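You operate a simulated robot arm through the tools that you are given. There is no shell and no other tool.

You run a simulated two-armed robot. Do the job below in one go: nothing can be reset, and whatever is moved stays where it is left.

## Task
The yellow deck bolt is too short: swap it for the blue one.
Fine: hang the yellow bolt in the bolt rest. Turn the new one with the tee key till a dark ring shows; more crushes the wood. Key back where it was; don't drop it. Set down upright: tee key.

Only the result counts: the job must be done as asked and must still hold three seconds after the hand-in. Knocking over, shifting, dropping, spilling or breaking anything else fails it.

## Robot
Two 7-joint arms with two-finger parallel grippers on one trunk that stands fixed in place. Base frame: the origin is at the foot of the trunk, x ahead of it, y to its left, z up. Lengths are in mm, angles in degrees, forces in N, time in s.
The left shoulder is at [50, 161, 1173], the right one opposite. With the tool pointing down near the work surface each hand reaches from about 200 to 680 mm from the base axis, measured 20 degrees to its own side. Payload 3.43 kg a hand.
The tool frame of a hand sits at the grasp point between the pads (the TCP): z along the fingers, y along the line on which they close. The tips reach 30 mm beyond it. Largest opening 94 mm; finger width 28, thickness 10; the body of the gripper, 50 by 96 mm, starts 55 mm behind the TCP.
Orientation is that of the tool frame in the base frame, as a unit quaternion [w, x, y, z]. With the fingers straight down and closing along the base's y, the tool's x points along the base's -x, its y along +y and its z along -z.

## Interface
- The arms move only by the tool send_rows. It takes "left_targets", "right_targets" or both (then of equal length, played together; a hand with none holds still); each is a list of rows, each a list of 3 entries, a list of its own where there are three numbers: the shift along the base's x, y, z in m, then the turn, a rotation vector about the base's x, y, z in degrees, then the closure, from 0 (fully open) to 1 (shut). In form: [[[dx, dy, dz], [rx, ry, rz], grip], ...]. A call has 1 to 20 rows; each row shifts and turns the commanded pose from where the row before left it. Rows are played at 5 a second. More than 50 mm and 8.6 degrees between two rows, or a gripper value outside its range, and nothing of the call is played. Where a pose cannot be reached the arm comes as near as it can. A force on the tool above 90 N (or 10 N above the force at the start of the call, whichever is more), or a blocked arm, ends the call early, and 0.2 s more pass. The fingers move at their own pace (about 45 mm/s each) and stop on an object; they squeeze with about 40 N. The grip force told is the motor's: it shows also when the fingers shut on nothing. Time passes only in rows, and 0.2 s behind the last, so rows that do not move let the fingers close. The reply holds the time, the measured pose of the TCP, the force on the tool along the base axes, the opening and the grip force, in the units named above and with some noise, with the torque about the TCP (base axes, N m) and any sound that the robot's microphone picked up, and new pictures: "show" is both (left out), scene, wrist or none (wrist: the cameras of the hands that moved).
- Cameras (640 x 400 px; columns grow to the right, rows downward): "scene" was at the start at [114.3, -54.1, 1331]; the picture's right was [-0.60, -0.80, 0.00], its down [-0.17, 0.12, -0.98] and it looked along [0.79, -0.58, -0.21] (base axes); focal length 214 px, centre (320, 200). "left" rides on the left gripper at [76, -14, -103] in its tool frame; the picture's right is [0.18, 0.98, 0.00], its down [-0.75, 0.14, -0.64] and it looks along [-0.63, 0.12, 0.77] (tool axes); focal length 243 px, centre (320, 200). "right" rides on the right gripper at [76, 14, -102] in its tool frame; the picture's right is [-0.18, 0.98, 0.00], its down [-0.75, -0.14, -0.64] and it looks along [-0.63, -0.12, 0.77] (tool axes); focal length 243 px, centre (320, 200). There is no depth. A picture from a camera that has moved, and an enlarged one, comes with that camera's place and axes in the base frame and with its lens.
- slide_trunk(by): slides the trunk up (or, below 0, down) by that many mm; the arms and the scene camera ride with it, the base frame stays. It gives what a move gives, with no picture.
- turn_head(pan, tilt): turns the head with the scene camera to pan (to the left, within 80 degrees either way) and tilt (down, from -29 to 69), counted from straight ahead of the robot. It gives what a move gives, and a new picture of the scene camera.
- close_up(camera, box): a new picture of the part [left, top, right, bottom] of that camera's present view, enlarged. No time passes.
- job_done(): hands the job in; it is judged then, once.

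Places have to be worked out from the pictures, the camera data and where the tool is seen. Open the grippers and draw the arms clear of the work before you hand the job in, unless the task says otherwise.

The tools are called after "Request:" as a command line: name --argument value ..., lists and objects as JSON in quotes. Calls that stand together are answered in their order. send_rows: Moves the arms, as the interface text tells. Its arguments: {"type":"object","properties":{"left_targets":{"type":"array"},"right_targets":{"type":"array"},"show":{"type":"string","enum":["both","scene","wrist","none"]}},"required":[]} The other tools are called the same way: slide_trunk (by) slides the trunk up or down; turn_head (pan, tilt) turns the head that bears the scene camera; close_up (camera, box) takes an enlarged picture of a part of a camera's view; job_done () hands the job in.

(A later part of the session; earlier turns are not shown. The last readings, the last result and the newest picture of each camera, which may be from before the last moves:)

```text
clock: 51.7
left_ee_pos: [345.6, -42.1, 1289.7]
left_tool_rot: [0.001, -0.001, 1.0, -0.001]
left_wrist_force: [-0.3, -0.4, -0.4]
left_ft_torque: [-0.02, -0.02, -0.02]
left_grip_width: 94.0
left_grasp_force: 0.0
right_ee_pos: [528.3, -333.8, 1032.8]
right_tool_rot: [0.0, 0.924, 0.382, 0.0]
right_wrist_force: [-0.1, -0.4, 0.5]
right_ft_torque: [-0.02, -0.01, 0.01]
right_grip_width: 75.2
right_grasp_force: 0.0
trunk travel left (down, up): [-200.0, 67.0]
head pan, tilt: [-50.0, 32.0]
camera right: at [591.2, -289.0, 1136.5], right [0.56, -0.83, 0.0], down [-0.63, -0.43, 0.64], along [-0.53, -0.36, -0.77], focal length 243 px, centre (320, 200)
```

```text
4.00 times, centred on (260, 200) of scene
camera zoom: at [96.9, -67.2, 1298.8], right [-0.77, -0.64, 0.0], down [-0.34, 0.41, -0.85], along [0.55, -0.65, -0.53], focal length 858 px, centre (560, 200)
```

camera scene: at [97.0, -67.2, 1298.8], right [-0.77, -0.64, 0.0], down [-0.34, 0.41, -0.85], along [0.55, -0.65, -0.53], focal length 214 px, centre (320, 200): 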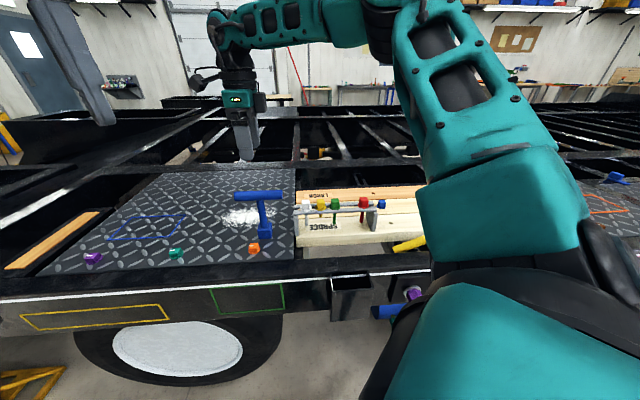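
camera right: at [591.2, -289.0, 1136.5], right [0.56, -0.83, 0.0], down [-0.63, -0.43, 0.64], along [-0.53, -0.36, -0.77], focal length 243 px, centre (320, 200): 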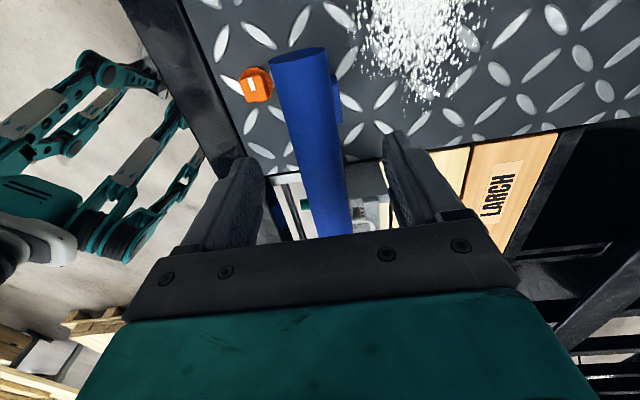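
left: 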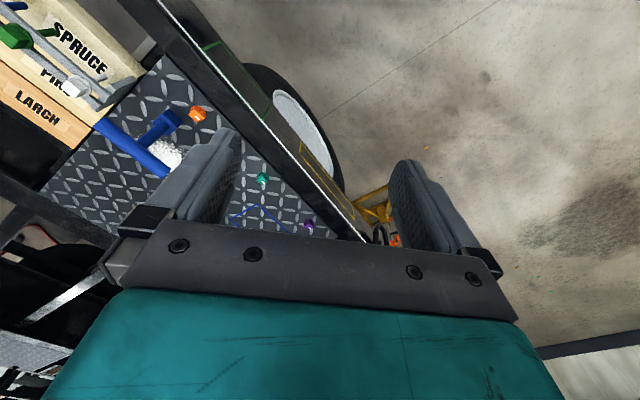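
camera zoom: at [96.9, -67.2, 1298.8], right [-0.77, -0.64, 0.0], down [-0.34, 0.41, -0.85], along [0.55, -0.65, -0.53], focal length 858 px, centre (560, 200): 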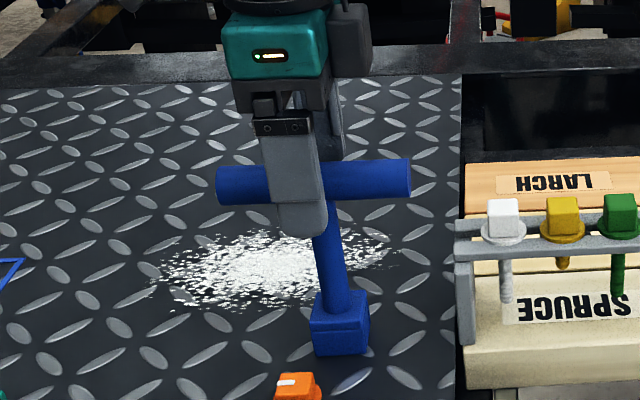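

TCP projects onto the bar centre in the scene view. I lower 18 mm to the bar and close gently.

Request:
send_rows --right_targets '[[[0, 0, -0.008], [0, 0, 0], 0.2], [[0, 0, -0.009], [0, 0, 0], 0.2], [[0, 0, 0], [0, 0, 0], 0.45], [[0, 0, 0], [0, 0, 0], 0.6], [[0, 0, 0], [0, 0, 0], 0.65]]' --show "wrist"

Request:
close_up --camera "scene" --box '[220, 160, 300, 250]'

Request:
close_up --camera "right" --box '[220, 60, 420, 250]'

```text
clock: 52.9
left_ee_pos: [344.1, -41.9, 1289.8]
left_tool_rot: [0.0, -0.001, 1.0, -0.001]
left_wrist_force: [-0.1, -0.2, -0.6]
left_ft_torque: [0.05, 0.01, 0.01]
left_grip_width: 94.1
left_grasp_force: 0.0
right_ee_pos: [526.7, -333.6, 1016.1]
right_tool_rot: [0.001, 0.924, 0.383, 0.0]
right_wrist_force: [-0.5, -1.0, 0.6]
right_ft_torque: [-0.02, 0.0, -0.03]
right_grip_width: 33.2
right_grasp_force: 0.7
trunk travel left (down, up): [-200.0, 67.0]
head pan, tilt: [-50.0, 32.0]
camera right: at [590.6, -288.8, 1119.7], right [0.56, -0.83, 0.0], down [-0.63, -0.43, 0.64], along [-0.53, -0.36, -0.77], focal length 243 px, centre (320, 200)
```

right: 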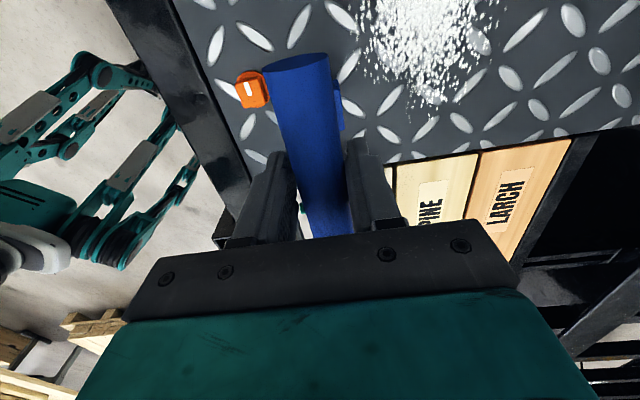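

```text
4.44 times, centred on (260, 205) of scene
camera zoom: at [97.0, -67.3, 1298.8], right [-0.77, -0.64, 0.0], down [-0.34, 0.41, -0.85], along [0.55, -0.65, -0.53], focal length 953 px, centre (587, 178)
```

zoom: 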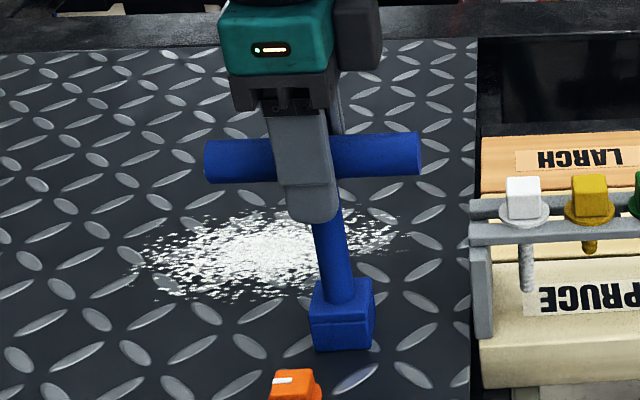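

```text
2.11 times, centred on (320, 155) of right
camera zoom: at [590.6, -288.8, 1119.7], right [0.56, -0.83, 0.0], down [-0.63, -0.43, 0.64], along [-0.53, -0.36, -0.77], focal length 511 px, centre (320, 295)
```

zoom: 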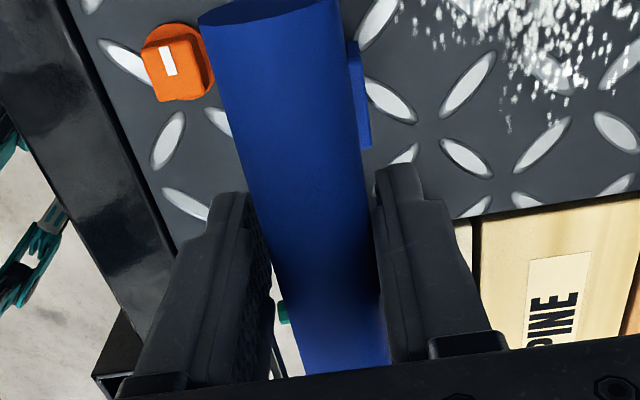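

The bar sits between the pads. I close to full grip and read the opening and force.

Request:
send_rows --right_targets '[[[0, 0, 0], [0, 0, 0], 0.7], [[0, 0, 0], [0, 0, 0], 0.75], [[0, 0, 0], [0, 0, 0], 0.85], [[0, 0, 0], [0, 0, 0], 0.9], [[0, 0, 0], [0, 0, 0], 0.9]]' --show "none"

Request:
close_up --camera "scene" --box '[220, 160, 300, 250]'

Request:
close_up --camera "scene" --box '[250, 218, 280, 245]'

```text
clock: 54.1
left_ee_pos: [344.4, -42.0, 1291.2]
left_tool_rot: [-0.001, 0.0, 1.0, -0.001]
left_wrist_force: [-1.1, 0.6, 0.4]
left_ft_torque: [-0.03, 0.01, 0.03]
left_grip_width: 94.0
left_grasp_force: 0.0
right_ee_pos: [527.5, -333.9, 1016.8]
right_tool_rot: [0.0, 0.924, 0.382, 0.0]
right_wrist_force: [0.7, -0.2, 0.7]
right_ft_torque: [-0.02, 0.04, 0.05]
right_grip_width: 29.8
right_grasp_force: 40.2
trunk travel left (down, up): [-200.0, 67.0]
head pan, tilt: [-50.0, 32.0]
```

```text
4.44 times, centred on (260, 205) of scene
camera zoom: at [97.0, -67.3, 1298.8], right [-0.77, -0.64, 0.0], down [-0.34, 0.41, -0.85], along [0.55, -0.65, -0.53], focal length 953 px, centre (587, 178)
```

zoom: 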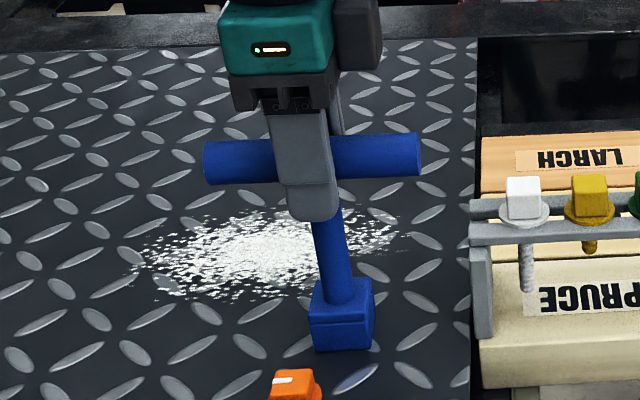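

```text
14.81 times, centred on (265, 232) of scene
camera zoom: at [97.0, -67.3, 1298.8], right [-0.77, -0.64, 0.0], down [-0.34, 0.41, -0.85], along [0.55, -0.65, -0.53], focal length 3177 px, centre (1135, -267)
```

zoom: 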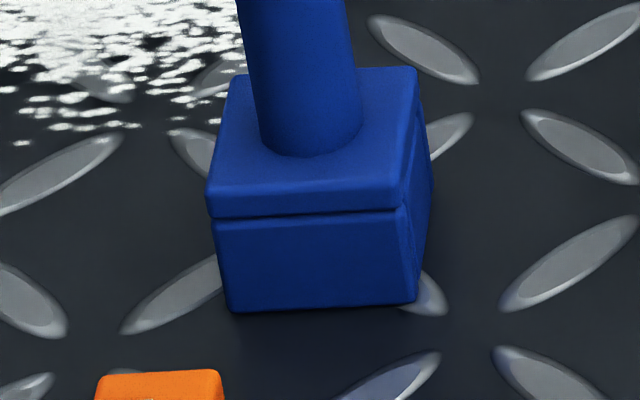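

The key is gripped firmly (29.8 mm, 40 N) without having moved; this crop is my reference for putting it back (TCP ≈(527.3,-333.8,1016.5)). I lift it straight up.

Request:
send_rows --right_targets '[[[0, 0, 0.005], [0, 0, 0], 0.9], [[0, 0, 0.015], [0, 0, 0], 0.9], [[0, 0, 0.03], [0, 0, 0], 0.9], [[0, 0, 0.03], [0, 0, 0], 0.9], [[0, 0, 0.03], [0, 0, 0], 0.9], [[0, 0, 0.03], [0, 0, 0], 0.9], [[0, 0, 0], [0, 0, 0], 0.9]]' --show "both"

Request:
close_up --camera "scene" --box '[210, 110, 310, 220]'

```text
clock: 55.7
left_ee_pos: [345.2, -43.0, 1290.7]
left_tool_rot: [0.0, -0.001, 1.0, -0.002]
left_wrist_force: [1.3, -0.7, -0.2]
left_ft_torque: [-0.03, 0.02, -0.02]
left_grip_width: 94.3
left_grasp_force: 0.0
right_ee_pos: [525.9, -335.0, 1156.4]
right_tool_rot: [0.0, 0.924, 0.382, 0.0]
right_wrist_force: [-0.1, -0.1, -3.0]
right_ft_torque: [0.0, -0.02, 0.04]
right_grip_width: 30.1
right_grasp_force: 39.9
trunk travel left (down, up): [-200.0, 67.0]
head pan, tilt: [-50.0, 32.0]
camera scene: at [97.4, -67.5, 1298.7], right [-0.77, -0.64, 0.0], down [-0.34, 0.41, -0.85], along [0.54, -0.65, -0.53], focal length 214 px, centre (320, 200)
camera right: at [589.5, -290.7, 1259.5], right [0.56, -0.83, 0.0], down [-0.63, -0.43, 0.64], along [-0.53, -0.36, -0.77], focal length 243 px, centre (320, 200)
```

scene: 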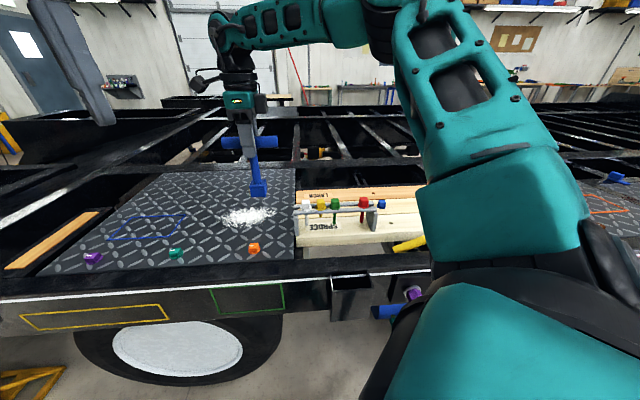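
right: 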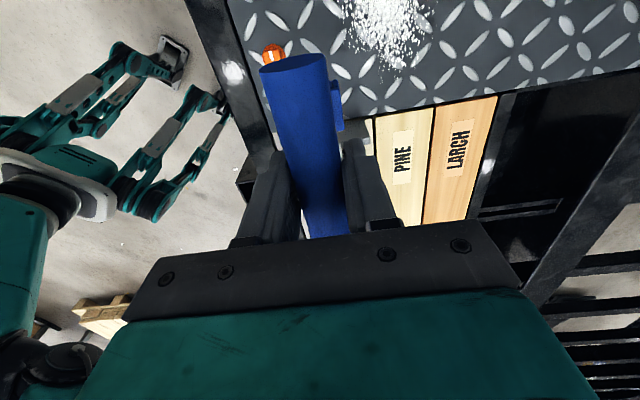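

```text
3.64 times, centred on (260, 165) of scene
camera zoom: at [97.4, -67.5, 1298.7], right [-0.77, -0.64, 0.0], down [-0.34, 0.41, -0.85], along [0.54, -0.65, -0.53], focal length 780 px, centre (538, 327)
```

zoom: 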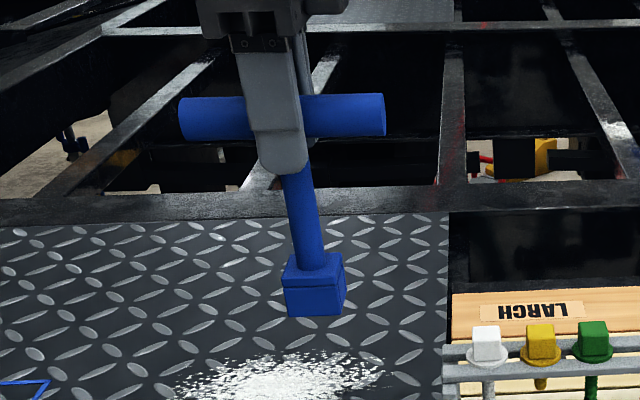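

The key (≈3 N) hangs straight. I carry it high to above the blue bolt at ≈(336.7,-689.4), turning back +90° to yaw −45° on the way.

Request:
send_rows --right_targets '[[[-0.01725, -0.0323, 0.002], [0, 0, 8.2], 0.9], [[-0.01725, -0.0323, 0.002], [0, 0, 8.2], 0.9], [[-0.01725, -0.0323, 0.002], [0, 0, 8.2], 0.9], [[-0.01725, -0.0323, 0.002], [0, 0, 8.2], 0.9], [[-0.01725, -0.0323, 0.002], [0, 0, 8.2], 0.9], [[-0.01725, -0.0323, 0.002], [0, 0, 8.2], 0.9], [[-0.01725, -0.0323, 0.002], [0, 0, 8.2], 0.9], [[-0.01725, -0.0323, 0.002], [0, 0, 8.2], 0.9], [[-0.01725, -0.0323, 0.002], [0, 0, 8.2], 0.9], [[-0.01725, -0.0323, 0.002], [0, 0, 8.2], 0.9], [[-0.01725, -0.0323, 0.002], [0, 0, 8.0], 0.9], [[0, 0, 0], [0, 0, 0], 0.9]]' --show "both"

Request:
close_up --camera "scene" --box '[340, 110, 430, 220]'

```text
clock: 58.3
left_ee_pos: [344.0, -41.5, 1291.1]
left_tool_rot: [0.0, -0.001, 1.0, 0.0]
left_wrist_force: [-0.1, -0.1, -0.9]
left_ft_torque: [0.01, -0.03, 0.02]
left_grip_width: 94.0
left_grasp_force: 0.0
right_ee_pos: [346.3, -678.9, 1177.3]
right_tool_rot: [-0.002, 0.385, 0.923, -0.004]
right_wrist_force: [0.5, -0.3, -3.0]
right_ft_torque: [0.01, 0.01, -0.02]
right_grip_width: 29.6
right_grasp_force: 40.3
right hand out of reach, approached as far as the arm can: row 11
trunk travel left (down, up): [-200.0, 67.0]
head pan, tilt: [-50.0, 32.0]
camera scene: at [96.8, -67.3, 1298.9], right [-0.77, -0.64, 0.0], down [-0.34, 0.41, -0.85], along [0.55, -0.65, -0.53], focal length 214 px, centre (320, 200)
camera right: at [302.5, -613.3, 1281.1], right [0.83, 0.56, -0.01], down [0.43, -0.63, 0.64], along [0.36, -0.54, -0.77], focal length 243 px, centre (320, 200)
```

scene: 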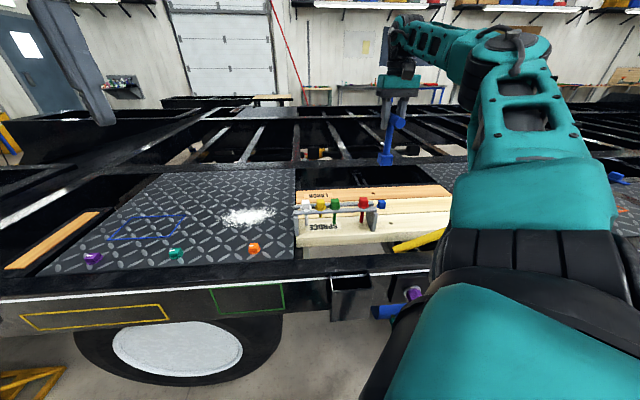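
right: 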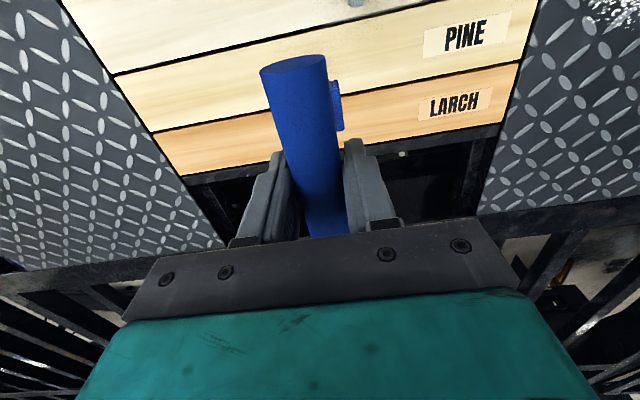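

```text
3.64 times, centred on (385, 165) of scene
camera zoom: at [96.8, -67.3, 1298.9], right [-0.77, -0.64, 0.0], down [-0.34, 0.41, -0.85], along [0.55, -0.65, -0.53], focal length 780 px, centre (84, 327)
```

zoom: 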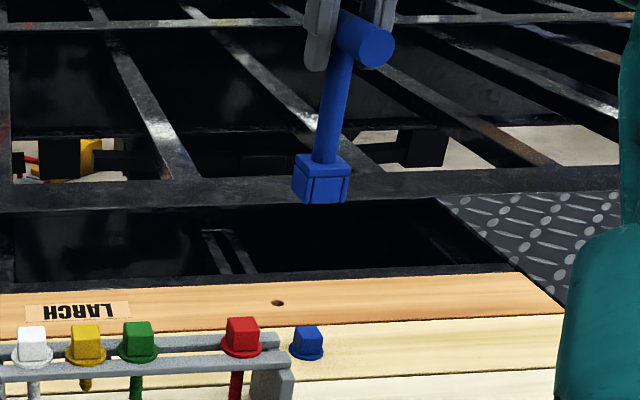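

At z 1177 that spot is marginally out of reach, leaving a ~0.5° tilt. I lower to z≈1120, shift over the bolt and take the tilt out.

Request:
send_rows --right_targets '[[[0, 0, -0.03], [0.34, -0.39, 0.28], 0.9], [[-0.0048, -0.0052, -0.027], [0, 0, 0], 0.9], [[-0.0048, -0.0053, 0], [0, 0, 0], 0.9], [[0, 0, 0], [0, 0, 0], 0.9]]' --show "both"

Request:
close_up --camera "scene" --box '[350, 135, 420, 215]'

Request:
close_up --camera "right" --box '[240, 20, 400, 160]'

```text
clock: 59.3
left_ee_pos: [344.8, -42.6, 1289.5]
left_tool_rot: [0.0, -0.001, 1.0, -0.001]
left_wrist_force: [0.6, 0.5, -0.7]
left_ft_torque: [-0.01, -0.01, -0.03]
left_grip_width: 94.0
left_grasp_force: 0.0
right_ee_pos: [336.2, -688.4, 1121.4]
right_tool_rot: [0.001, 0.38, 0.925, 0.004]
right_wrist_force: [-0.2, -0.5, -2.3]
right_ft_torque: [0.01, 0.0, 0.0]
right_grip_width: 29.9
right_grasp_force: 39.6
trunk travel left (down, up): [-200.0, 67.0]
head pan, tilt: [-50.0, 32.0]
camera scene: at [97.2, -67.7, 1298.8], right [-0.77, -0.64, 0.0], down [-0.34, 0.41, -0.85], along [0.55, -0.65, -0.53], focal length 214 px, centre (320, 200)
camera right: at [291.5, -625.2, 1223.9], right [0.82, 0.57, 0.01], down [0.43, -0.63, 0.64], along [0.37, -0.52, -0.77], focal length 243 px, centre (320, 200)
```

scene: 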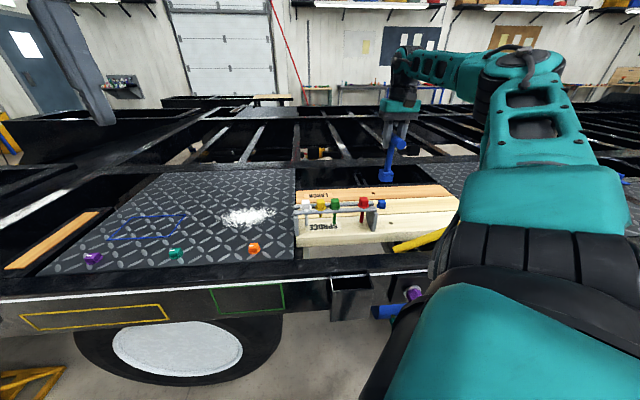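
right: 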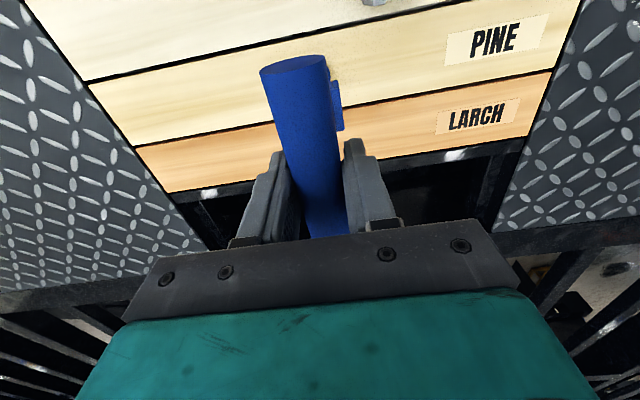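

```text
5.00 times, centred on (385, 175) of scene
camera zoom: at [97.2, -67.7, 1298.8], right [-0.77, -0.64, 0.0], down [-0.34, 0.41, -0.85], along [0.55, -0.65, -0.53], focal length 1072 px, centre (-5, 325)
```

zoom: 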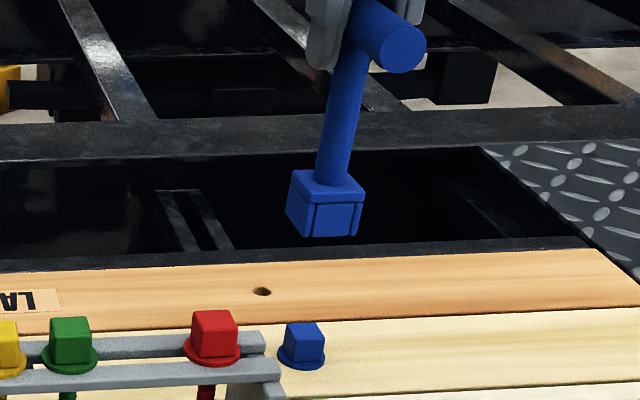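

```text
2.86 times, centred on (320, 90) of right
camera zoom: at [291.5, -625.2, 1223.9], right [0.82, 0.57, 0.01], down [0.43, -0.63, 0.64], along [0.37, -0.52, -0.77], focal length 693 px, centre (320, 514)
```

zoom: 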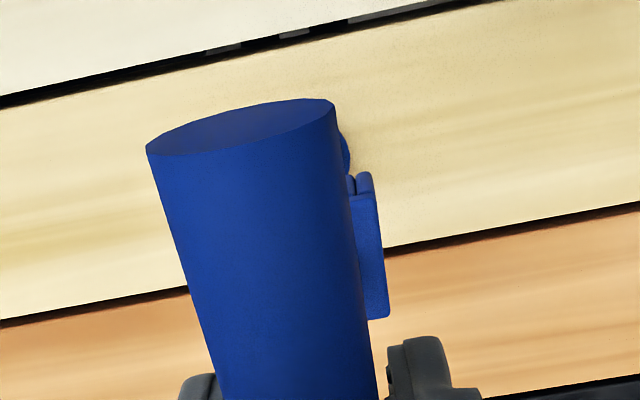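

My tilt correction overshot (the command had already been level), so I undo it, then lower to just above the head (key bottom ≈ TCP−136, head top ≈903).

Request:
send_rows --right_targets '[[[0, 0, -0.02], [-0.34, 0.39, -0.28], 0.9], [[0, 0, -0.03], [0, 0, 0], 0.9], [[0, 0, -0.02], [0, 0, 0], 0.9], [[0, 0, 0], [0, 0, 0], 0.9]]' --show "wrist"

Request:
close_up --camera "scene" --box '[355, 150, 415, 215]'

Request:
close_up --camera "scene" --box '[365, 180, 400, 210]'

```text
clock: 60.3
left_ee_pos: [344.1, -42.6, 1289.9]
left_tool_rot: [-0.001, -0.001, 1.0, -0.001]
left_wrist_force: [-1.2, 0.0, 0.7]
left_ft_torque: [0.05, 0.0, 0.02]
left_grip_width: 93.9
left_grasp_force: 0.2
right_ee_pos: [338.4, -688.4, 1050.6]
right_tool_rot: [0.0, 0.382, 0.924, -0.001]
right_wrist_force: [0.4, 0.5, -3.8]
right_ft_torque: [0.01, 0.02, 0.01]
right_grip_width: 30.0
right_grasp_force: 40.4
trunk travel left (down, up): [-200.0, 67.0]
head pan, tilt: [-50.0, 32.0]
camera right: at [293.4, -624.2, 1153.8], right [0.83, 0.56, 0.0], down [0.43, -0.63, 0.64], along [0.36, -0.53, -0.77], focal length 243 px, centre (320, 200)
```

right: 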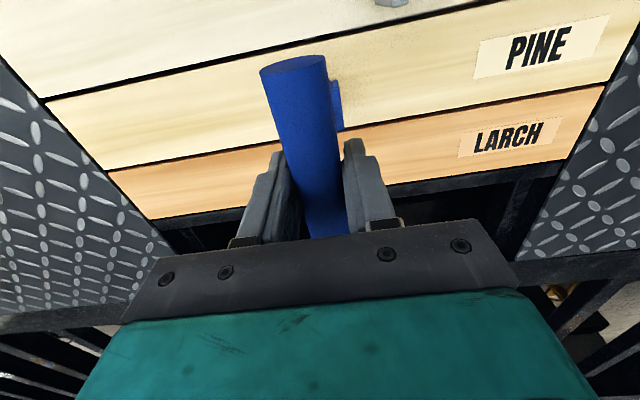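

```text
6.15 times, centred on (385, 182) of scene
camera zoom: at [97.1, -67.5, 1298.8], right [-0.77, -0.64, 0.0], down [-0.34, 0.41, -0.85], along [0.55, -0.65, -0.53], focal length 1320 px, centre (-80, 308)
```

zoom: 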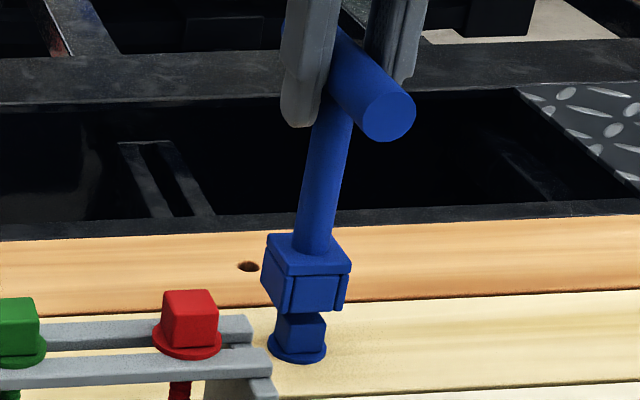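

```text
13.33 times, centred on (382, 195) of scene
camera zoom: at [97.1, -67.5, 1298.8], right [-0.77, -0.64, 0.0], down [-0.34, 0.41, -0.85], along [0.55, -0.65, -0.53], focal length 2860 px, centre (-513, 267)
```

zoom: 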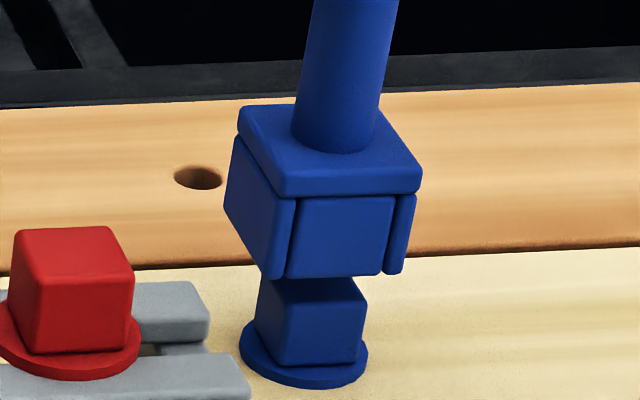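

The socket is aligned along the planks; across them it is harder to judge. I lower 6 mm and read the pose again, comparing the view.

Request:
send_rows --right_targets '[[[0, 0, -0.003], [0, 0, 0], 0.9], [[0, 0, -0.003], [0, 0, 0], 0.9], [[0, 0, 0], [0, 0, 0], 0.9]]' --show "none"

Request:
send_rows --right_targets '[[[0, 0, 0], [0, 0, 0], 0.9]]' --show "none"

Request:
close_up --camera "scene" --box '[367, 185, 397, 210]'

```text
clock: 61.1
left_ee_pos: [345.2, -42.0, 1291.1]
left_tool_rot: [-0.001, -0.001, 1.0, -0.001]
left_wrist_force: [0.6, -0.2, 0.3]
left_ft_torque: [-0.03, -0.02, -0.04]
left_grip_width: 93.9
left_grasp_force: 0.1
right_ee_pos: [338.1, -688.1, 1045.1]
right_tool_rot: [-0.001, 0.382, 0.924, 0.0]
right_wrist_force: [0.1, 0.1, -2.8]
right_ft_torque: [-0.02, 0.02, 0.0]
right_grip_width: 29.6
right_grasp_force: 39.6
trunk travel left (down, up): [-200.0, 67.0]
head pan, tilt: [-50.0, 32.0]
```

```text
clock: 61.5
left_ee_pos: [343.4, -42.8, 1290.1]
left_tool_rot: [0.0, 0.0, 1.0, -0.001]
left_wrist_force: [0.7, 0.8, -0.2]
left_ft_torque: [-0.02, 0.03, 0.02]
left_grip_width: 94.0
left_grasp_force: 0.0
right_ee_pos: [337.5, -689.9, 1045.0]
right_tool_rot: [-0.001, 0.383, 0.924, 0.001]
right_wrist_force: [-0.3, 0.1, -3.1]
right_ft_torque: [-0.01, 0.0, -0.01]
right_grip_width: 29.8
right_grasp_force: 40.0
trunk travel left (down, up): [-200.0, 67.0]
head pan, tilt: [-50.0, 32.0]
```

```text
16.00 times, centred on (382, 198) of scene
camera zoom: at [97.1, -67.6, 1298.8], right [-0.77, -0.64, 0.0], down [-0.34, 0.41, -0.85], along [0.55, -0.65, -0.53], focal length 3432 px, centre (-672, 240)
```

zoom: 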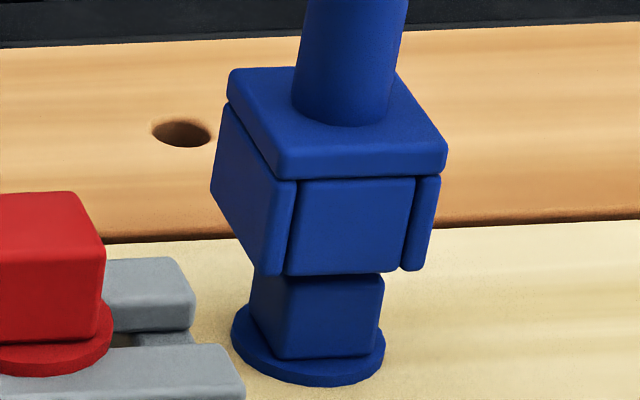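

Numbers from the cameras suggest the key needs about −1.2 mm along the planks and −0.4 mm across. I apply that and lower in 2 mm steps, watching for contact.

Request:
send_rows --right_targets '[[[-0.0011, -0.0006, 0], [0, 0, 0], 0.9], [[0, 0, -0.002], [0, 0, 0], 0.9], [[0, 0, -0.002], [0, 0, 0], 0.9], [[0, 0, 0], [0, 0, 0], 0.9]]' --show "none"

Request:
close_up --camera "scene" --box '[367, 185, 397, 210]'

```text
clock: 62.5
left_ee_pos: [343.7, -43.4, 1290.5]
left_tool_rot: [0.0, -0.002, 1.0, -0.001]
left_wrist_force: [0.4, 1.3, 0.1]
left_ft_torque: [-0.01, 0.02, -0.03]
left_grip_width: 94.2
left_grasp_force: 0.1
right_ee_pos: [336.3, -690.3, 1041.5]
right_tool_rot: [0.0, 0.383, 0.924, 0.0]
right_wrist_force: [-1.0, 0.1, -3.0]
right_ft_torque: [0.01, 0.0, 0.03]
right_grip_width: 29.8
right_grasp_force: 40.3
trunk travel left (down, up): [-200.0, 67.0]
head pan, tilt: [-50.0, 32.0]
```

```text
16.00 times, centred on (382, 198) of scene
camera zoom: at [97.2, -67.6, 1298.8], right [-0.77, -0.64, 0.0], down [-0.34, 0.41, -0.85], along [0.55, -0.65, -0.53], focal length 3432 px, centre (-672, 240)
```

zoom: 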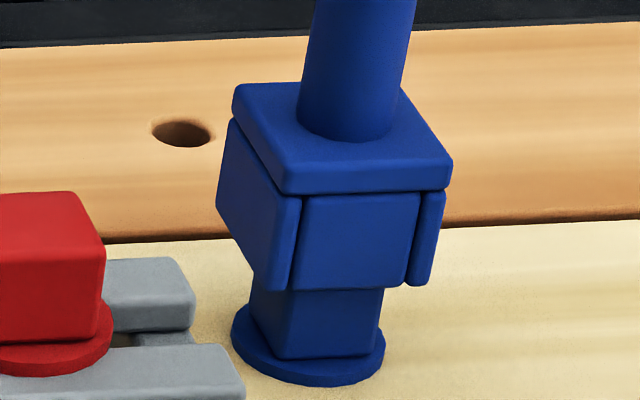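

Still ~5 mm above the head by the picture. I continue in 2 mm steps.

Request:
send_rows --right_targets '[[[0, 0, -0.002], [0, 0, 0], 0.9], [[0, 0, -0.002], [0, 0, 0], 0.9], [[0, 0, 0], [0, 0, 0], 0.9]]' --show "none"

Request:
send_rows --right_targets '[[[0, 0, -0.001], [0, 0, 0], 0.9], [[0, 0, -0.001], [0, 0, 0], 0.9], [[0, 0, 0], [0, 0, 0], 0.9]]' --show "none"

Request:
close_up --camera "scene" --box '[367, 185, 397, 210]'

```text
clock: 63.3
left_ee_pos: [344.1, -43.8, 1290.1]
left_tool_rot: [0.0, -0.001, 1.0, -0.001]
left_wrist_force: [-0.2, -0.6, 0.6]
left_ft_torque: [-0.02, 0.0, 0.01]
left_grip_width: 94.0
left_grasp_force: 0.1
right_ee_pos: [336.3, -688.7, 1037.7]
right_tool_rot: [0.0, 0.383, 0.924, 0.0]
right_wrist_force: [0.0, 0.4, -2.8]
right_ft_torque: [-0.02, -0.01, 0.01]
right_grip_width: 29.6
right_grasp_force: 39.6
trunk travel left (down, up): [-200.0, 67.0]
head pan, tilt: [-50.0, 32.0]
```

```text
clock: 64.1
left_ee_pos: [344.6, -42.4, 1290.2]
left_tool_rot: [0.0, -0.001, 1.0, -0.002]
left_wrist_force: [0.5, 0.2, 0.7]
left_ft_torque: [-0.01, -0.01, 0.0]
left_grip_width: 94.0
left_grasp_force: 0.0
right_ee_pos: [336.8, -688.4, 1036.1]
right_tool_rot: [-0.001, 0.382, 0.924, 0.0]
right_wrist_force: [0.1, 0.6, -2.9]
right_ft_torque: [-0.03, 0.03, -0.02]
right_grip_width: 29.6
right_grasp_force: 40.2
trunk travel left (down, up): [-200.0, 67.0]
head pan, tilt: [-50.0, 32.0]
```

```text
16.00 times, centred on (382, 198) of scene
camera zoom: at [97.1, -67.6, 1298.8], right [-0.77, -0.64, 0.0], down [-0.34, 0.41, -0.85], along [0.55, -0.65, -0.53], focal length 3432 px, centre (-672, 240)
```

zoom: 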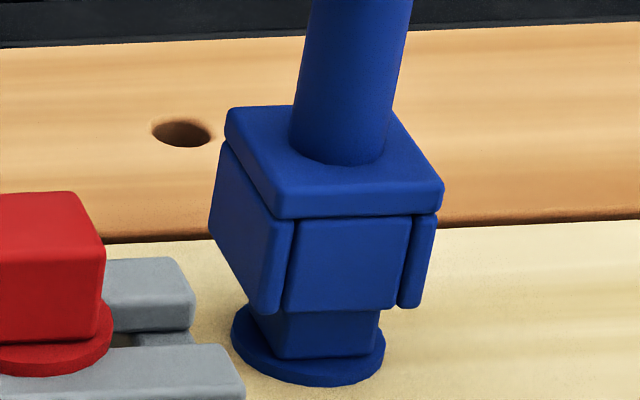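

The socket mouth is now level with the head top. I lower in 1 mm steps, reading the force each time.

Request:
send_rows --right_targets '[[[0, 0, -0.001], [0, 0, 0], 0.9], [[0, 0, -0.001], [0, 0, 0], 0.9], [[0, 0, 0], [0, 0, 0], 0.9]]' --show "none"

Request:
send_rows --right_targets '[[[0, 0, -0.001], [0, 0, 0], 0.9], [[0, 0, -0.001], [0, 0, 0], 0.9], [[0, 0, 0], [0, 0, 0], 0.9]]' --show "none"

Request:
close_up --camera "scene" --box '[367, 185, 397, 210]'

```text
clock: 64.9
left_ee_pos: [344.6, -43.1, 1290.2]
left_tool_rot: [0.0, 0.0, 1.0, -0.001]
left_wrist_force: [-0.1, 0.5, 0.3]
left_ft_torque: [-0.03, -0.02, 0.03]
left_grip_width: 93.8
left_grasp_force: 0.0
right_ee_pos: [337.5, -688.3, 1032.6]
right_tool_rot: [-0.001, 0.383, 0.924, 0.001]
right_wrist_force: [0.3, -0.6, -3.8]
right_ft_torque: [-0.02, 0.03, 0.03]
right_grip_width: 29.8
right_grasp_force: 39.9
trunk travel left (down, up): [-200.0, 67.0]
head pan, tilt: [-50.0, 32.0]
```

```text
clock: 65.7
left_ee_pos: [344.0, -41.9, 1291.0]
left_tool_rot: [0.0, -0.001, 1.0, -0.001]
left_wrist_force: [0.3, -0.5, 0.1]
left_ft_torque: [0.01, 0.0, 0.01]
left_grip_width: 93.9
left_grasp_force: 0.0
right_ee_pos: [336.3, -688.4, 1031.8]
right_tool_rot: [0.001, 0.383, 0.924, 0.0]
right_wrist_force: [0.3, -0.4, -3.1]
right_ft_torque: [0.03, -0.01, 0.0]
right_grip_width: 29.9
right_grasp_force: 39.8
trunk travel left (down, up): [-200.0, 67.0]
head pan, tilt: [-50.0, 32.0]
```

```text
16.00 times, centred on (382, 198) of scene
camera zoom: at [97.2, -67.6, 1298.8], right [-0.77, -0.64, 0.0], down [-0.34, 0.41, -0.85], along [0.55, -0.65, -0.53], focal length 3432 px, centre (-672, 240)
```

zoom: 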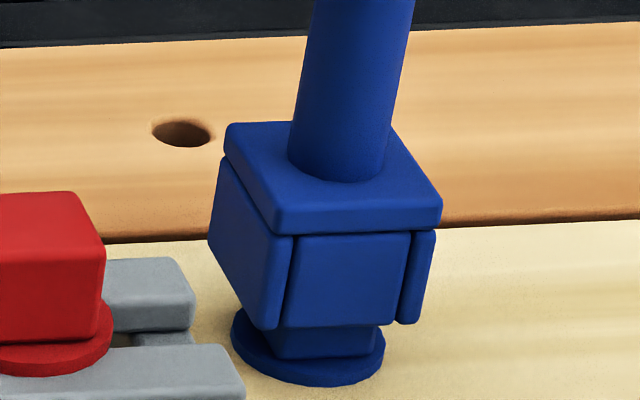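

No force while passing the head top: the socket is sliding over the head. I go down further in 2 mm steps.

Request:
send_rows --right_targets '[[[0, 0, -0.002], [0, 0, 0], 0.9], [[0, 0, -0.002], [0, 0, 0], 0.9], [[0, 0, 0], [0, 0, 0], 0.9]]' --show "none"

Request:
send_rows --right_targets '[[[0, 0, -0.002], [0, 0, 0], 0.9], [[0, 0, -0.001], [0, 0, 0], 0.9], [[0, 0, 0], [0, 0, 0], 0.9]]' --show "none"

Request:
close_up --camera "scene" --box '[367, 185, 397, 210]'

```text
clock: 66.5
left_ee_pos: [344.7, -42.9, 1289.4]
left_tool_rot: [0.0, -0.001, 1.0, -0.001]
left_wrist_force: [0.5, -0.3, -0.6]
left_ft_torque: [0.02, -0.01, -0.05]
left_grip_width: 94.2
left_grasp_force: 0.1
right_ee_pos: [337.0, -690.1, 1028.0]
right_tool_rot: [0.0, 0.382, 0.924, 0.0]
right_wrist_force: [-0.5, 0.3, -3.6]
right_ft_torque: [-0.02, -0.03, 0.01]
right_grip_width: 29.8
right_grasp_force: 39.4
trunk travel left (down, up): [-200.0, 67.0]
head pan, tilt: [-50.0, 32.0]
```

```text
clock: 67.3
left_ee_pos: [344.9, -42.3, 1291.8]
left_tool_rot: [0.0, -0.001, 1.0, -0.001]
left_wrist_force: [0.2, -0.5, -0.1]
left_ft_torque: [0.01, -0.01, 0.0]
left_grip_width: 94.0
left_grasp_force: 0.1
right_ee_pos: [336.6, -688.1, 1023.8]
right_tool_rot: [0.0, 0.383, 0.924, 0.0]
right_wrist_force: [0.2, -0.4, -2.3]
right_ft_torque: [-0.02, -0.05, -0.01]
right_grip_width: 29.8
right_grasp_force: 39.5
trunk travel left (down, up): [-200.0, 67.0]
head pan, tilt: [-50.0, 32.0]
```

```text
16.00 times, centred on (382, 198) of scene
camera zoom: at [97.2, -67.6, 1298.8], right [-0.77, -0.64, 0.0], down [-0.34, 0.41, -0.85], along [0.55, -0.65, -0.53], focal length 3432 px, centre (-672, 240)
```

zoom: 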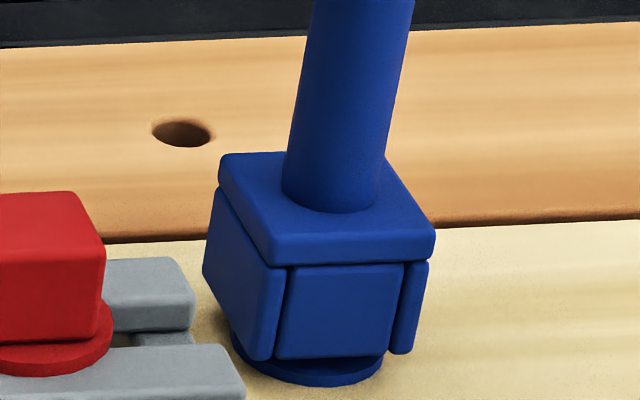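

Engaged about 15 mm over the head. I lower 2 mm more and begin turning clockwise gently (−12°), watching torque and looking for the dark ring.

Request:
send_rows --right_targets '[[[0, 0, -0.002], [0, 0, 0], 0.9], [[0, 0, 0], [0, 0, -4], 0.9], [[0, 0, 0], [0, 0, -4], 0.9], [[0, 0, 0], [0, 0, -4], 0.9], [[0, 0, 0], [0, 0, 0], 0.9]]' --show "none"

Request:
close_up --camera "scene" --box '[367, 185, 397, 210]'

Request:
close_up --camera "scene" --box '[340, 140, 430, 215]'

```text
clock: 68.5
left_ee_pos: [344.3, -42.9, 1290.4]
left_tool_rot: [0.0, -0.001, 1.0, -0.001]
left_wrist_force: [0.0, 0.6, -0.7]
left_ft_torque: [-0.03, 0.03, -0.02]
left_grip_width: 94.0
left_grasp_force: 0.1
right_ee_pos: [338.1, -689.2, 1022.8]
right_tool_rot: [0.0, 0.478, 0.879, 0.001]
right_wrist_force: [-0.4, 0.5, -2.7]
right_ft_torque: [0.04, 0.02, -0.01]
right_grip_width: 29.9
right_grasp_force: 40.3
trunk travel left (down, up): [-200.0, 67.0]
head pan, tilt: [-50.0, 32.0]
```

```text
16.00 times, centred on (382, 198) of scene
camera zoom: at [97.1, -67.6, 1298.8], right [-0.77, -0.64, 0.0], down [-0.34, 0.41, -0.85], along [0.55, -0.65, -0.53], focal length 3432 px, centre (-672, 240)
```

zoom: 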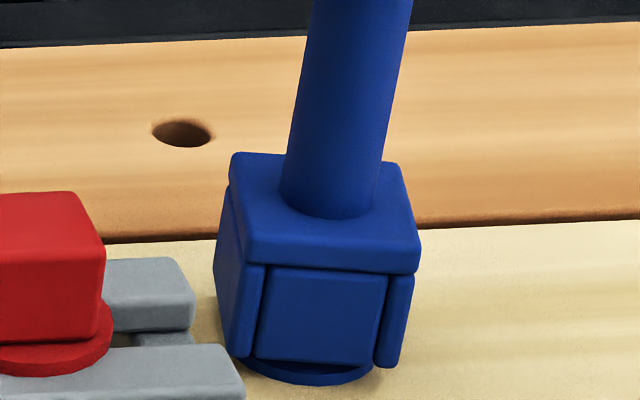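

```text
5.33 times, centred on (385, 178) of scene
camera zoom: at [97.1, -67.6, 1298.8], right [-0.77, -0.64, 0.0], down [-0.34, 0.41, -0.85], along [0.55, -0.65, -0.53], focal length 1144 px, centre (-27, 320)
```

zoom: 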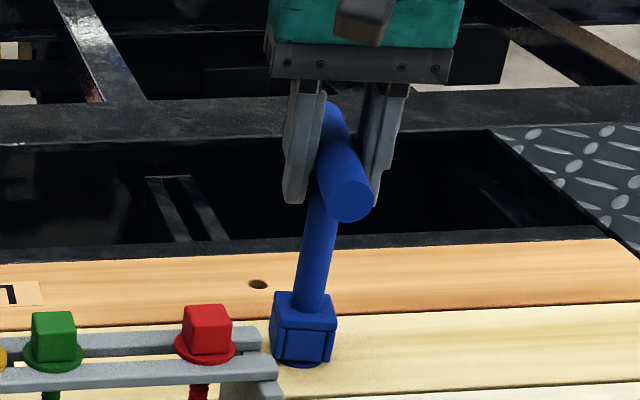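

Turned 12° without torque so far and no ring. I continue clockwise another 16°.

Request:
send_rows --right_targets '[[[0, 0, 0], [0, 0, -4], 0.9], [[0, 0, 0], [0, 0, -4], 0.9], [[0, 0, 0], [0, 0, -4], 0.9], [[0, 0, 0], [0, 0, -4], 0.9], [[0, 0, 0], [0, 0, 0], 0.9]]' --show "none"

Request:
close_up --camera "scene" --box '[367, 190, 397, 215]'

```text
clock: 69.7
left_ee_pos: [344.5, -42.8, 1289.7]
left_tool_rot: [0.0, -0.002, 1.0, 0.0]
left_wrist_force: [0.4, -0.2, -0.3]
left_ft_torque: [-0.04, -0.01, 0.0]
left_grip_width: 93.9
left_grasp_force: 0.1
right_ee_pos: [336.6, -689.9, 1022.0]
right_tool_rot: [0.0, 0.595, 0.804, 0.001]
right_wrist_force: [0.8, 0.2, -3.4]
right_ft_torque: [0.03, -0.05, -0.03]
right_grip_width: 29.7
right_grasp_force: 40.1
trunk travel left (down, up): [-200.0, 67.0]
head pan, tilt: [-50.0, 32.0]
```

```text
16.00 times, centred on (382, 202) of scene
camera zoom: at [97.2, -67.6, 1298.8], right [-0.77, -0.64, 0.0], down [-0.34, 0.41, -0.85], along [0.55, -0.65, -0.53], focal length 3432 px, centre (-672, 160)
```

zoom: 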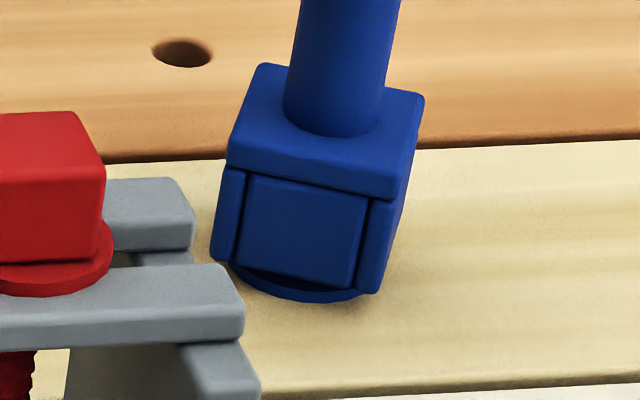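

No ring and no torque yet at 28°. Another 16° clockwise.

Request:
send_rows --right_targets '[[[0, 0, 0], [0, 0, -4], 0.9], [[0, 0, 0], [0, 0, -4], 0.9], [[0, 0, 0], [0, 0, -4], 0.9], [[0, 0, 0], [0, 0, -4], 0.9], [[0, 0, 0], [0, 0, 0], 0.9]]' --show "none"

Request:
close_up --camera "scene" --box '[367, 190, 397, 215]'

```text
clock: 70.9
left_ee_pos: [342.9, -42.7, 1290.1]
left_tool_rot: [0.0, -0.001, 1.0, -0.001]
left_wrist_force: [0.3, -0.3, -0.7]
left_ft_torque: [-0.02, 0.02, 0.03]
left_grip_width: 94.1
left_grasp_force: 0.1
right_ee_pos: [337.2, -689.1, 1023.0]
right_tool_rot: [0.0, 0.702, 0.712, 0.001]
right_wrist_force: [0.1, 1.1, -4.0]
right_ft_torque: [0.01, 0.0, 0.03]
right_grip_width: 29.9
right_grasp_force: 40.3
trunk travel left (down, up): [-200.0, 67.0]
head pan, tilt: [-50.0, 32.0]
```

```text
16.00 times, centred on (382, 202) of scene
camera zoom: at [97.2, -67.6, 1298.8], right [-0.77, -0.64, 0.0], down [-0.34, 0.41, -0.85], along [0.55, -0.65, -0.53], focal length 3432 px, centre (-672, 160)
```

zoom: 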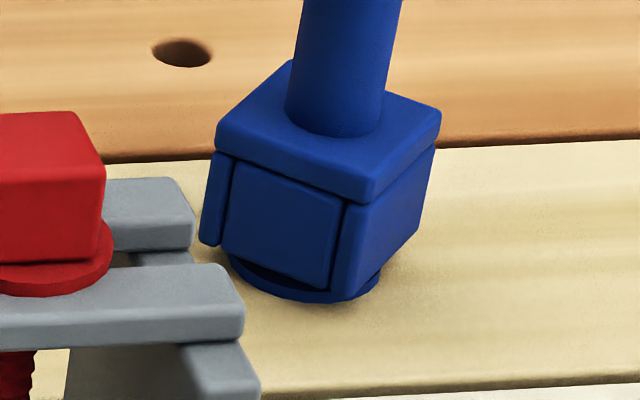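

44° turned, still free and no ring. I go on 20° more.

Request:
send_rows --right_targets '[[[0, 0, 0], [0, 0, -4], 0.9], [[0, 0, 0], [0, 0, -4], 0.9], [[0, 0, 0], [0, 0, -4], 0.9], [[0, 0, 0], [0, 0, -4], 0.9], [[0, 0, 0], [0, 0, -4], 0.9], [[0, 0, 0], [0, 0, 0], 0.9]]' --show "none"

Request:
close_up --camera "scene" --box '[367, 190, 397, 215]'

```text
clock: 72.3
left_ee_pos: [345.3, -42.6, 1290.0]
left_tool_rot: [0.0, -0.001, 1.0, -0.001]
left_wrist_force: [0.6, 0.3, -0.3]
left_ft_torque: [0.02, -0.01, 0.03]
left_grip_width: 93.9
left_grasp_force: 0.2
right_ee_pos: [337.3, -690.4, 1023.7]
right_tool_rot: [-0.002, 0.815, 0.58, 0.0]
right_wrist_force: [0.5, -0.3, -2.9]
right_ft_torque: [-0.02, -0.01, 0.01]
right_grip_width: 30.1
right_grasp_force: 39.7
trunk travel left (down, up): [-200.0, 67.0]
head pan, tilt: [-50.0, 32.0]
```

```text
16.00 times, centred on (382, 202) of scene
camera zoom: at [97.1, -67.6, 1298.8], right [-0.77, -0.64, 0.0], down [-0.34, 0.41, -0.85], along [0.55, -0.65, -0.53], focal length 3432 px, centre (-672, 160)
```

zoom: 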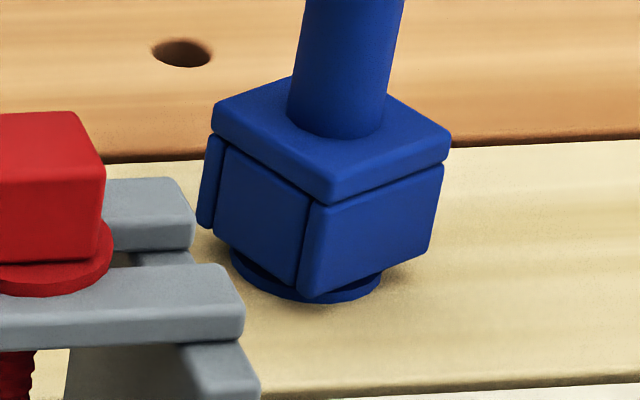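

64° turned, still nothing. I continue clockwise 24°.

Request:
send_rows --right_targets '[[[0, 0, 0], [0, 0, -4], 0.9], [[0, 0, 0], [0, 0, -4], 0.9], [[0, 0, 0], [0, 0, -4], 0.9], [[0, 0, 0], [0, 0, -4], 0.9], [[0, 0, 0], [0, 0, -4], 0.9], [[0, 0, 0], [0, 0, -4], 0.9], [[0, 0, 0], [0, 0, 0], 0.9]]' --show "none"

Request:
close_up --camera "scene" --box '[367, 190, 397, 215]'

```text
clock: 73.9
left_ee_pos: [345.8, -42.7, 1289.4]
left_tool_rot: [0.0, -0.001, 1.0, -0.001]
left_wrist_force: [0.7, 0.2, 0.0]
left_ft_torque: [0.0, 0.01, 0.0]
left_grip_width: 94.0
left_grasp_force: 0.2
right_ee_pos: [336.1, -689.3, 1021.9]
right_tool_rot: [0.0, 0.917, 0.398, 0.001]
right_wrist_force: [1.0, 0.5, -2.2]
right_ft_torque: [0.02, -0.06, 0.03]
right_grip_width: 30.0
right_grasp_force: 39.9
trunk travel left (down, up): [-200.0, 67.0]
head pan, tilt: [-50.0, 32.0]
```

```text
16.00 times, centred on (382, 202) of scene
camera zoom: at [97.2, -67.5, 1298.8], right [-0.77, -0.64, 0.0], down [-0.34, 0.41, -0.85], along [0.55, -0.65, -0.53], focal length 3432 px, centre (-672, 160)
```

zoom: 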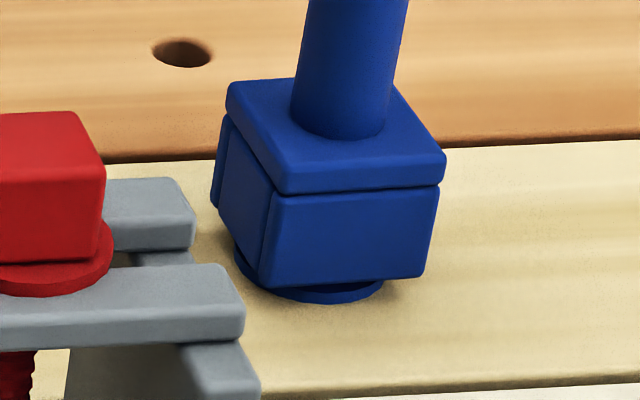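

88° turned, still turning freely. Another 24°.

Request:
send_rows --right_targets '[[[0, 0, 0], [0, 0, -4], 0.9], [[0, 0, 0], [0, 0, -4], 0.9], [[0, 0, 0], [0, 0, -4], 0.9], [[0, 0, 0], [0, 0, -4], 0.9], [[0, 0, 0], [0, 0, -4], 0.9], [[0, 0, 0], [0, 0, -4], 0.9], [[0, 0, 0], [0, 0, 0], 0.9]]' --show "none"

Request:
close_up --camera "scene" --box '[367, 190, 397, 215]'

```text
clock: 75.5
left_ee_pos: [344.9, -42.4, 1290.9]
left_tool_rot: [-0.001, -0.002, 1.0, -0.001]
left_wrist_force: [-1.0, -0.4, -0.9]
left_ft_torque: [-0.02, 0.04, 0.0]
left_grip_width: 94.1
left_grasp_force: 0.1
right_ee_pos: [336.4, -689.0, 1022.1]
right_tool_rot: [0.0, 0.98, 0.199, 0.0]
right_wrist_force: [0.7, -0.4, -3.3]
right_ft_torque: [0.02, -0.03, 0.03]
right_grip_width: 29.6
right_grasp_force: 39.6
trunk travel left (down, up): [-200.0, 67.0]
head pan, tilt: [-50.0, 32.0]
```

```text
16.00 times, centred on (382, 202) of scene
camera zoom: at [97.2, -67.6, 1298.8], right [-0.77, -0.64, 0.0], down [-0.34, 0.41, -0.85], along [0.55, -0.65, -0.53], focal length 3432 px, centre (-672, 160)
```

zoom: 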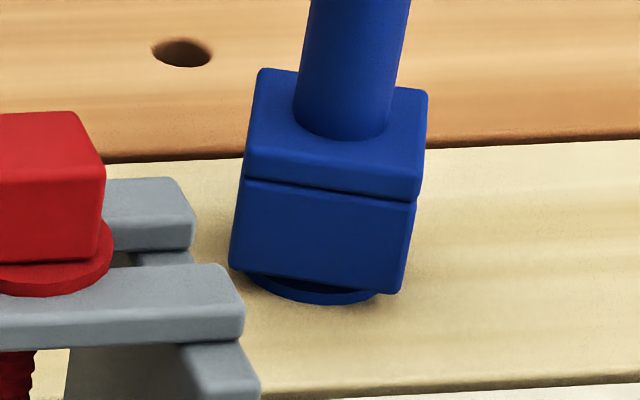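

112°, no ring yet; the wrist still has range. I continue 24°.

Request:
send_rows --right_targets '[[[0, 0, 0], [0, 0, -4], 0.9], [[0, 0, 0], [0, 0, -4], 0.9], [[0, 0, 0], [0, 0, -4], 0.9], [[0, 0, 0], [0, 0, -4], 0.9], [[0, 0, 0], [0, 0, -4], 0.9], [[0, 0, 0], [0, 0, -4], 0.9], [[0, 0, 0], [0, 0, 0], 0.9]]' --show "none"

Request:
close_up --camera "scene" --box '[367, 190, 397, 215]'

```text
clock: 77.1
left_ee_pos: [344.8, -42.6, 1290.0]
left_tool_rot: [0.0, 0.0, 1.0, -0.001]
left_wrist_force: [-0.1, -0.2, -0.5]
left_ft_torque: [-0.01, -0.02, -0.02]
left_grip_width: 93.9
left_grasp_force: 0.1
right_ee_pos: [336.2, -689.7, 1022.0]
right_tool_rot: [0.0, 1.0, -0.009, -0.001]
right_wrist_force: [-0.9, -0.2, -2.6]
right_ft_torque: [-0.04, -0.06, 0.01]
right_grip_width: 29.7
right_grasp_force: 39.8
trunk travel left (down, up): [-200.0, 67.0]
head pan, tilt: [-50.0, 32.0]
```

```text
16.00 times, centred on (382, 202) of scene
camera zoom: at [97.2, -67.6, 1298.8], right [-0.77, -0.64, 0.0], down [-0.34, 0.41, -0.85], along [0.55, -0.65, -0.53], focal length 3432 px, centre (-672, 160)
```

zoom: 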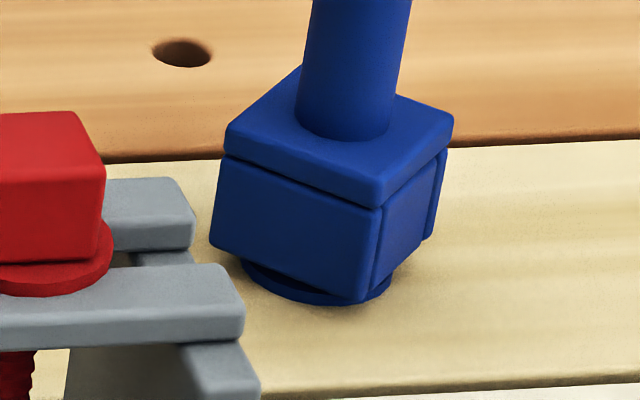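

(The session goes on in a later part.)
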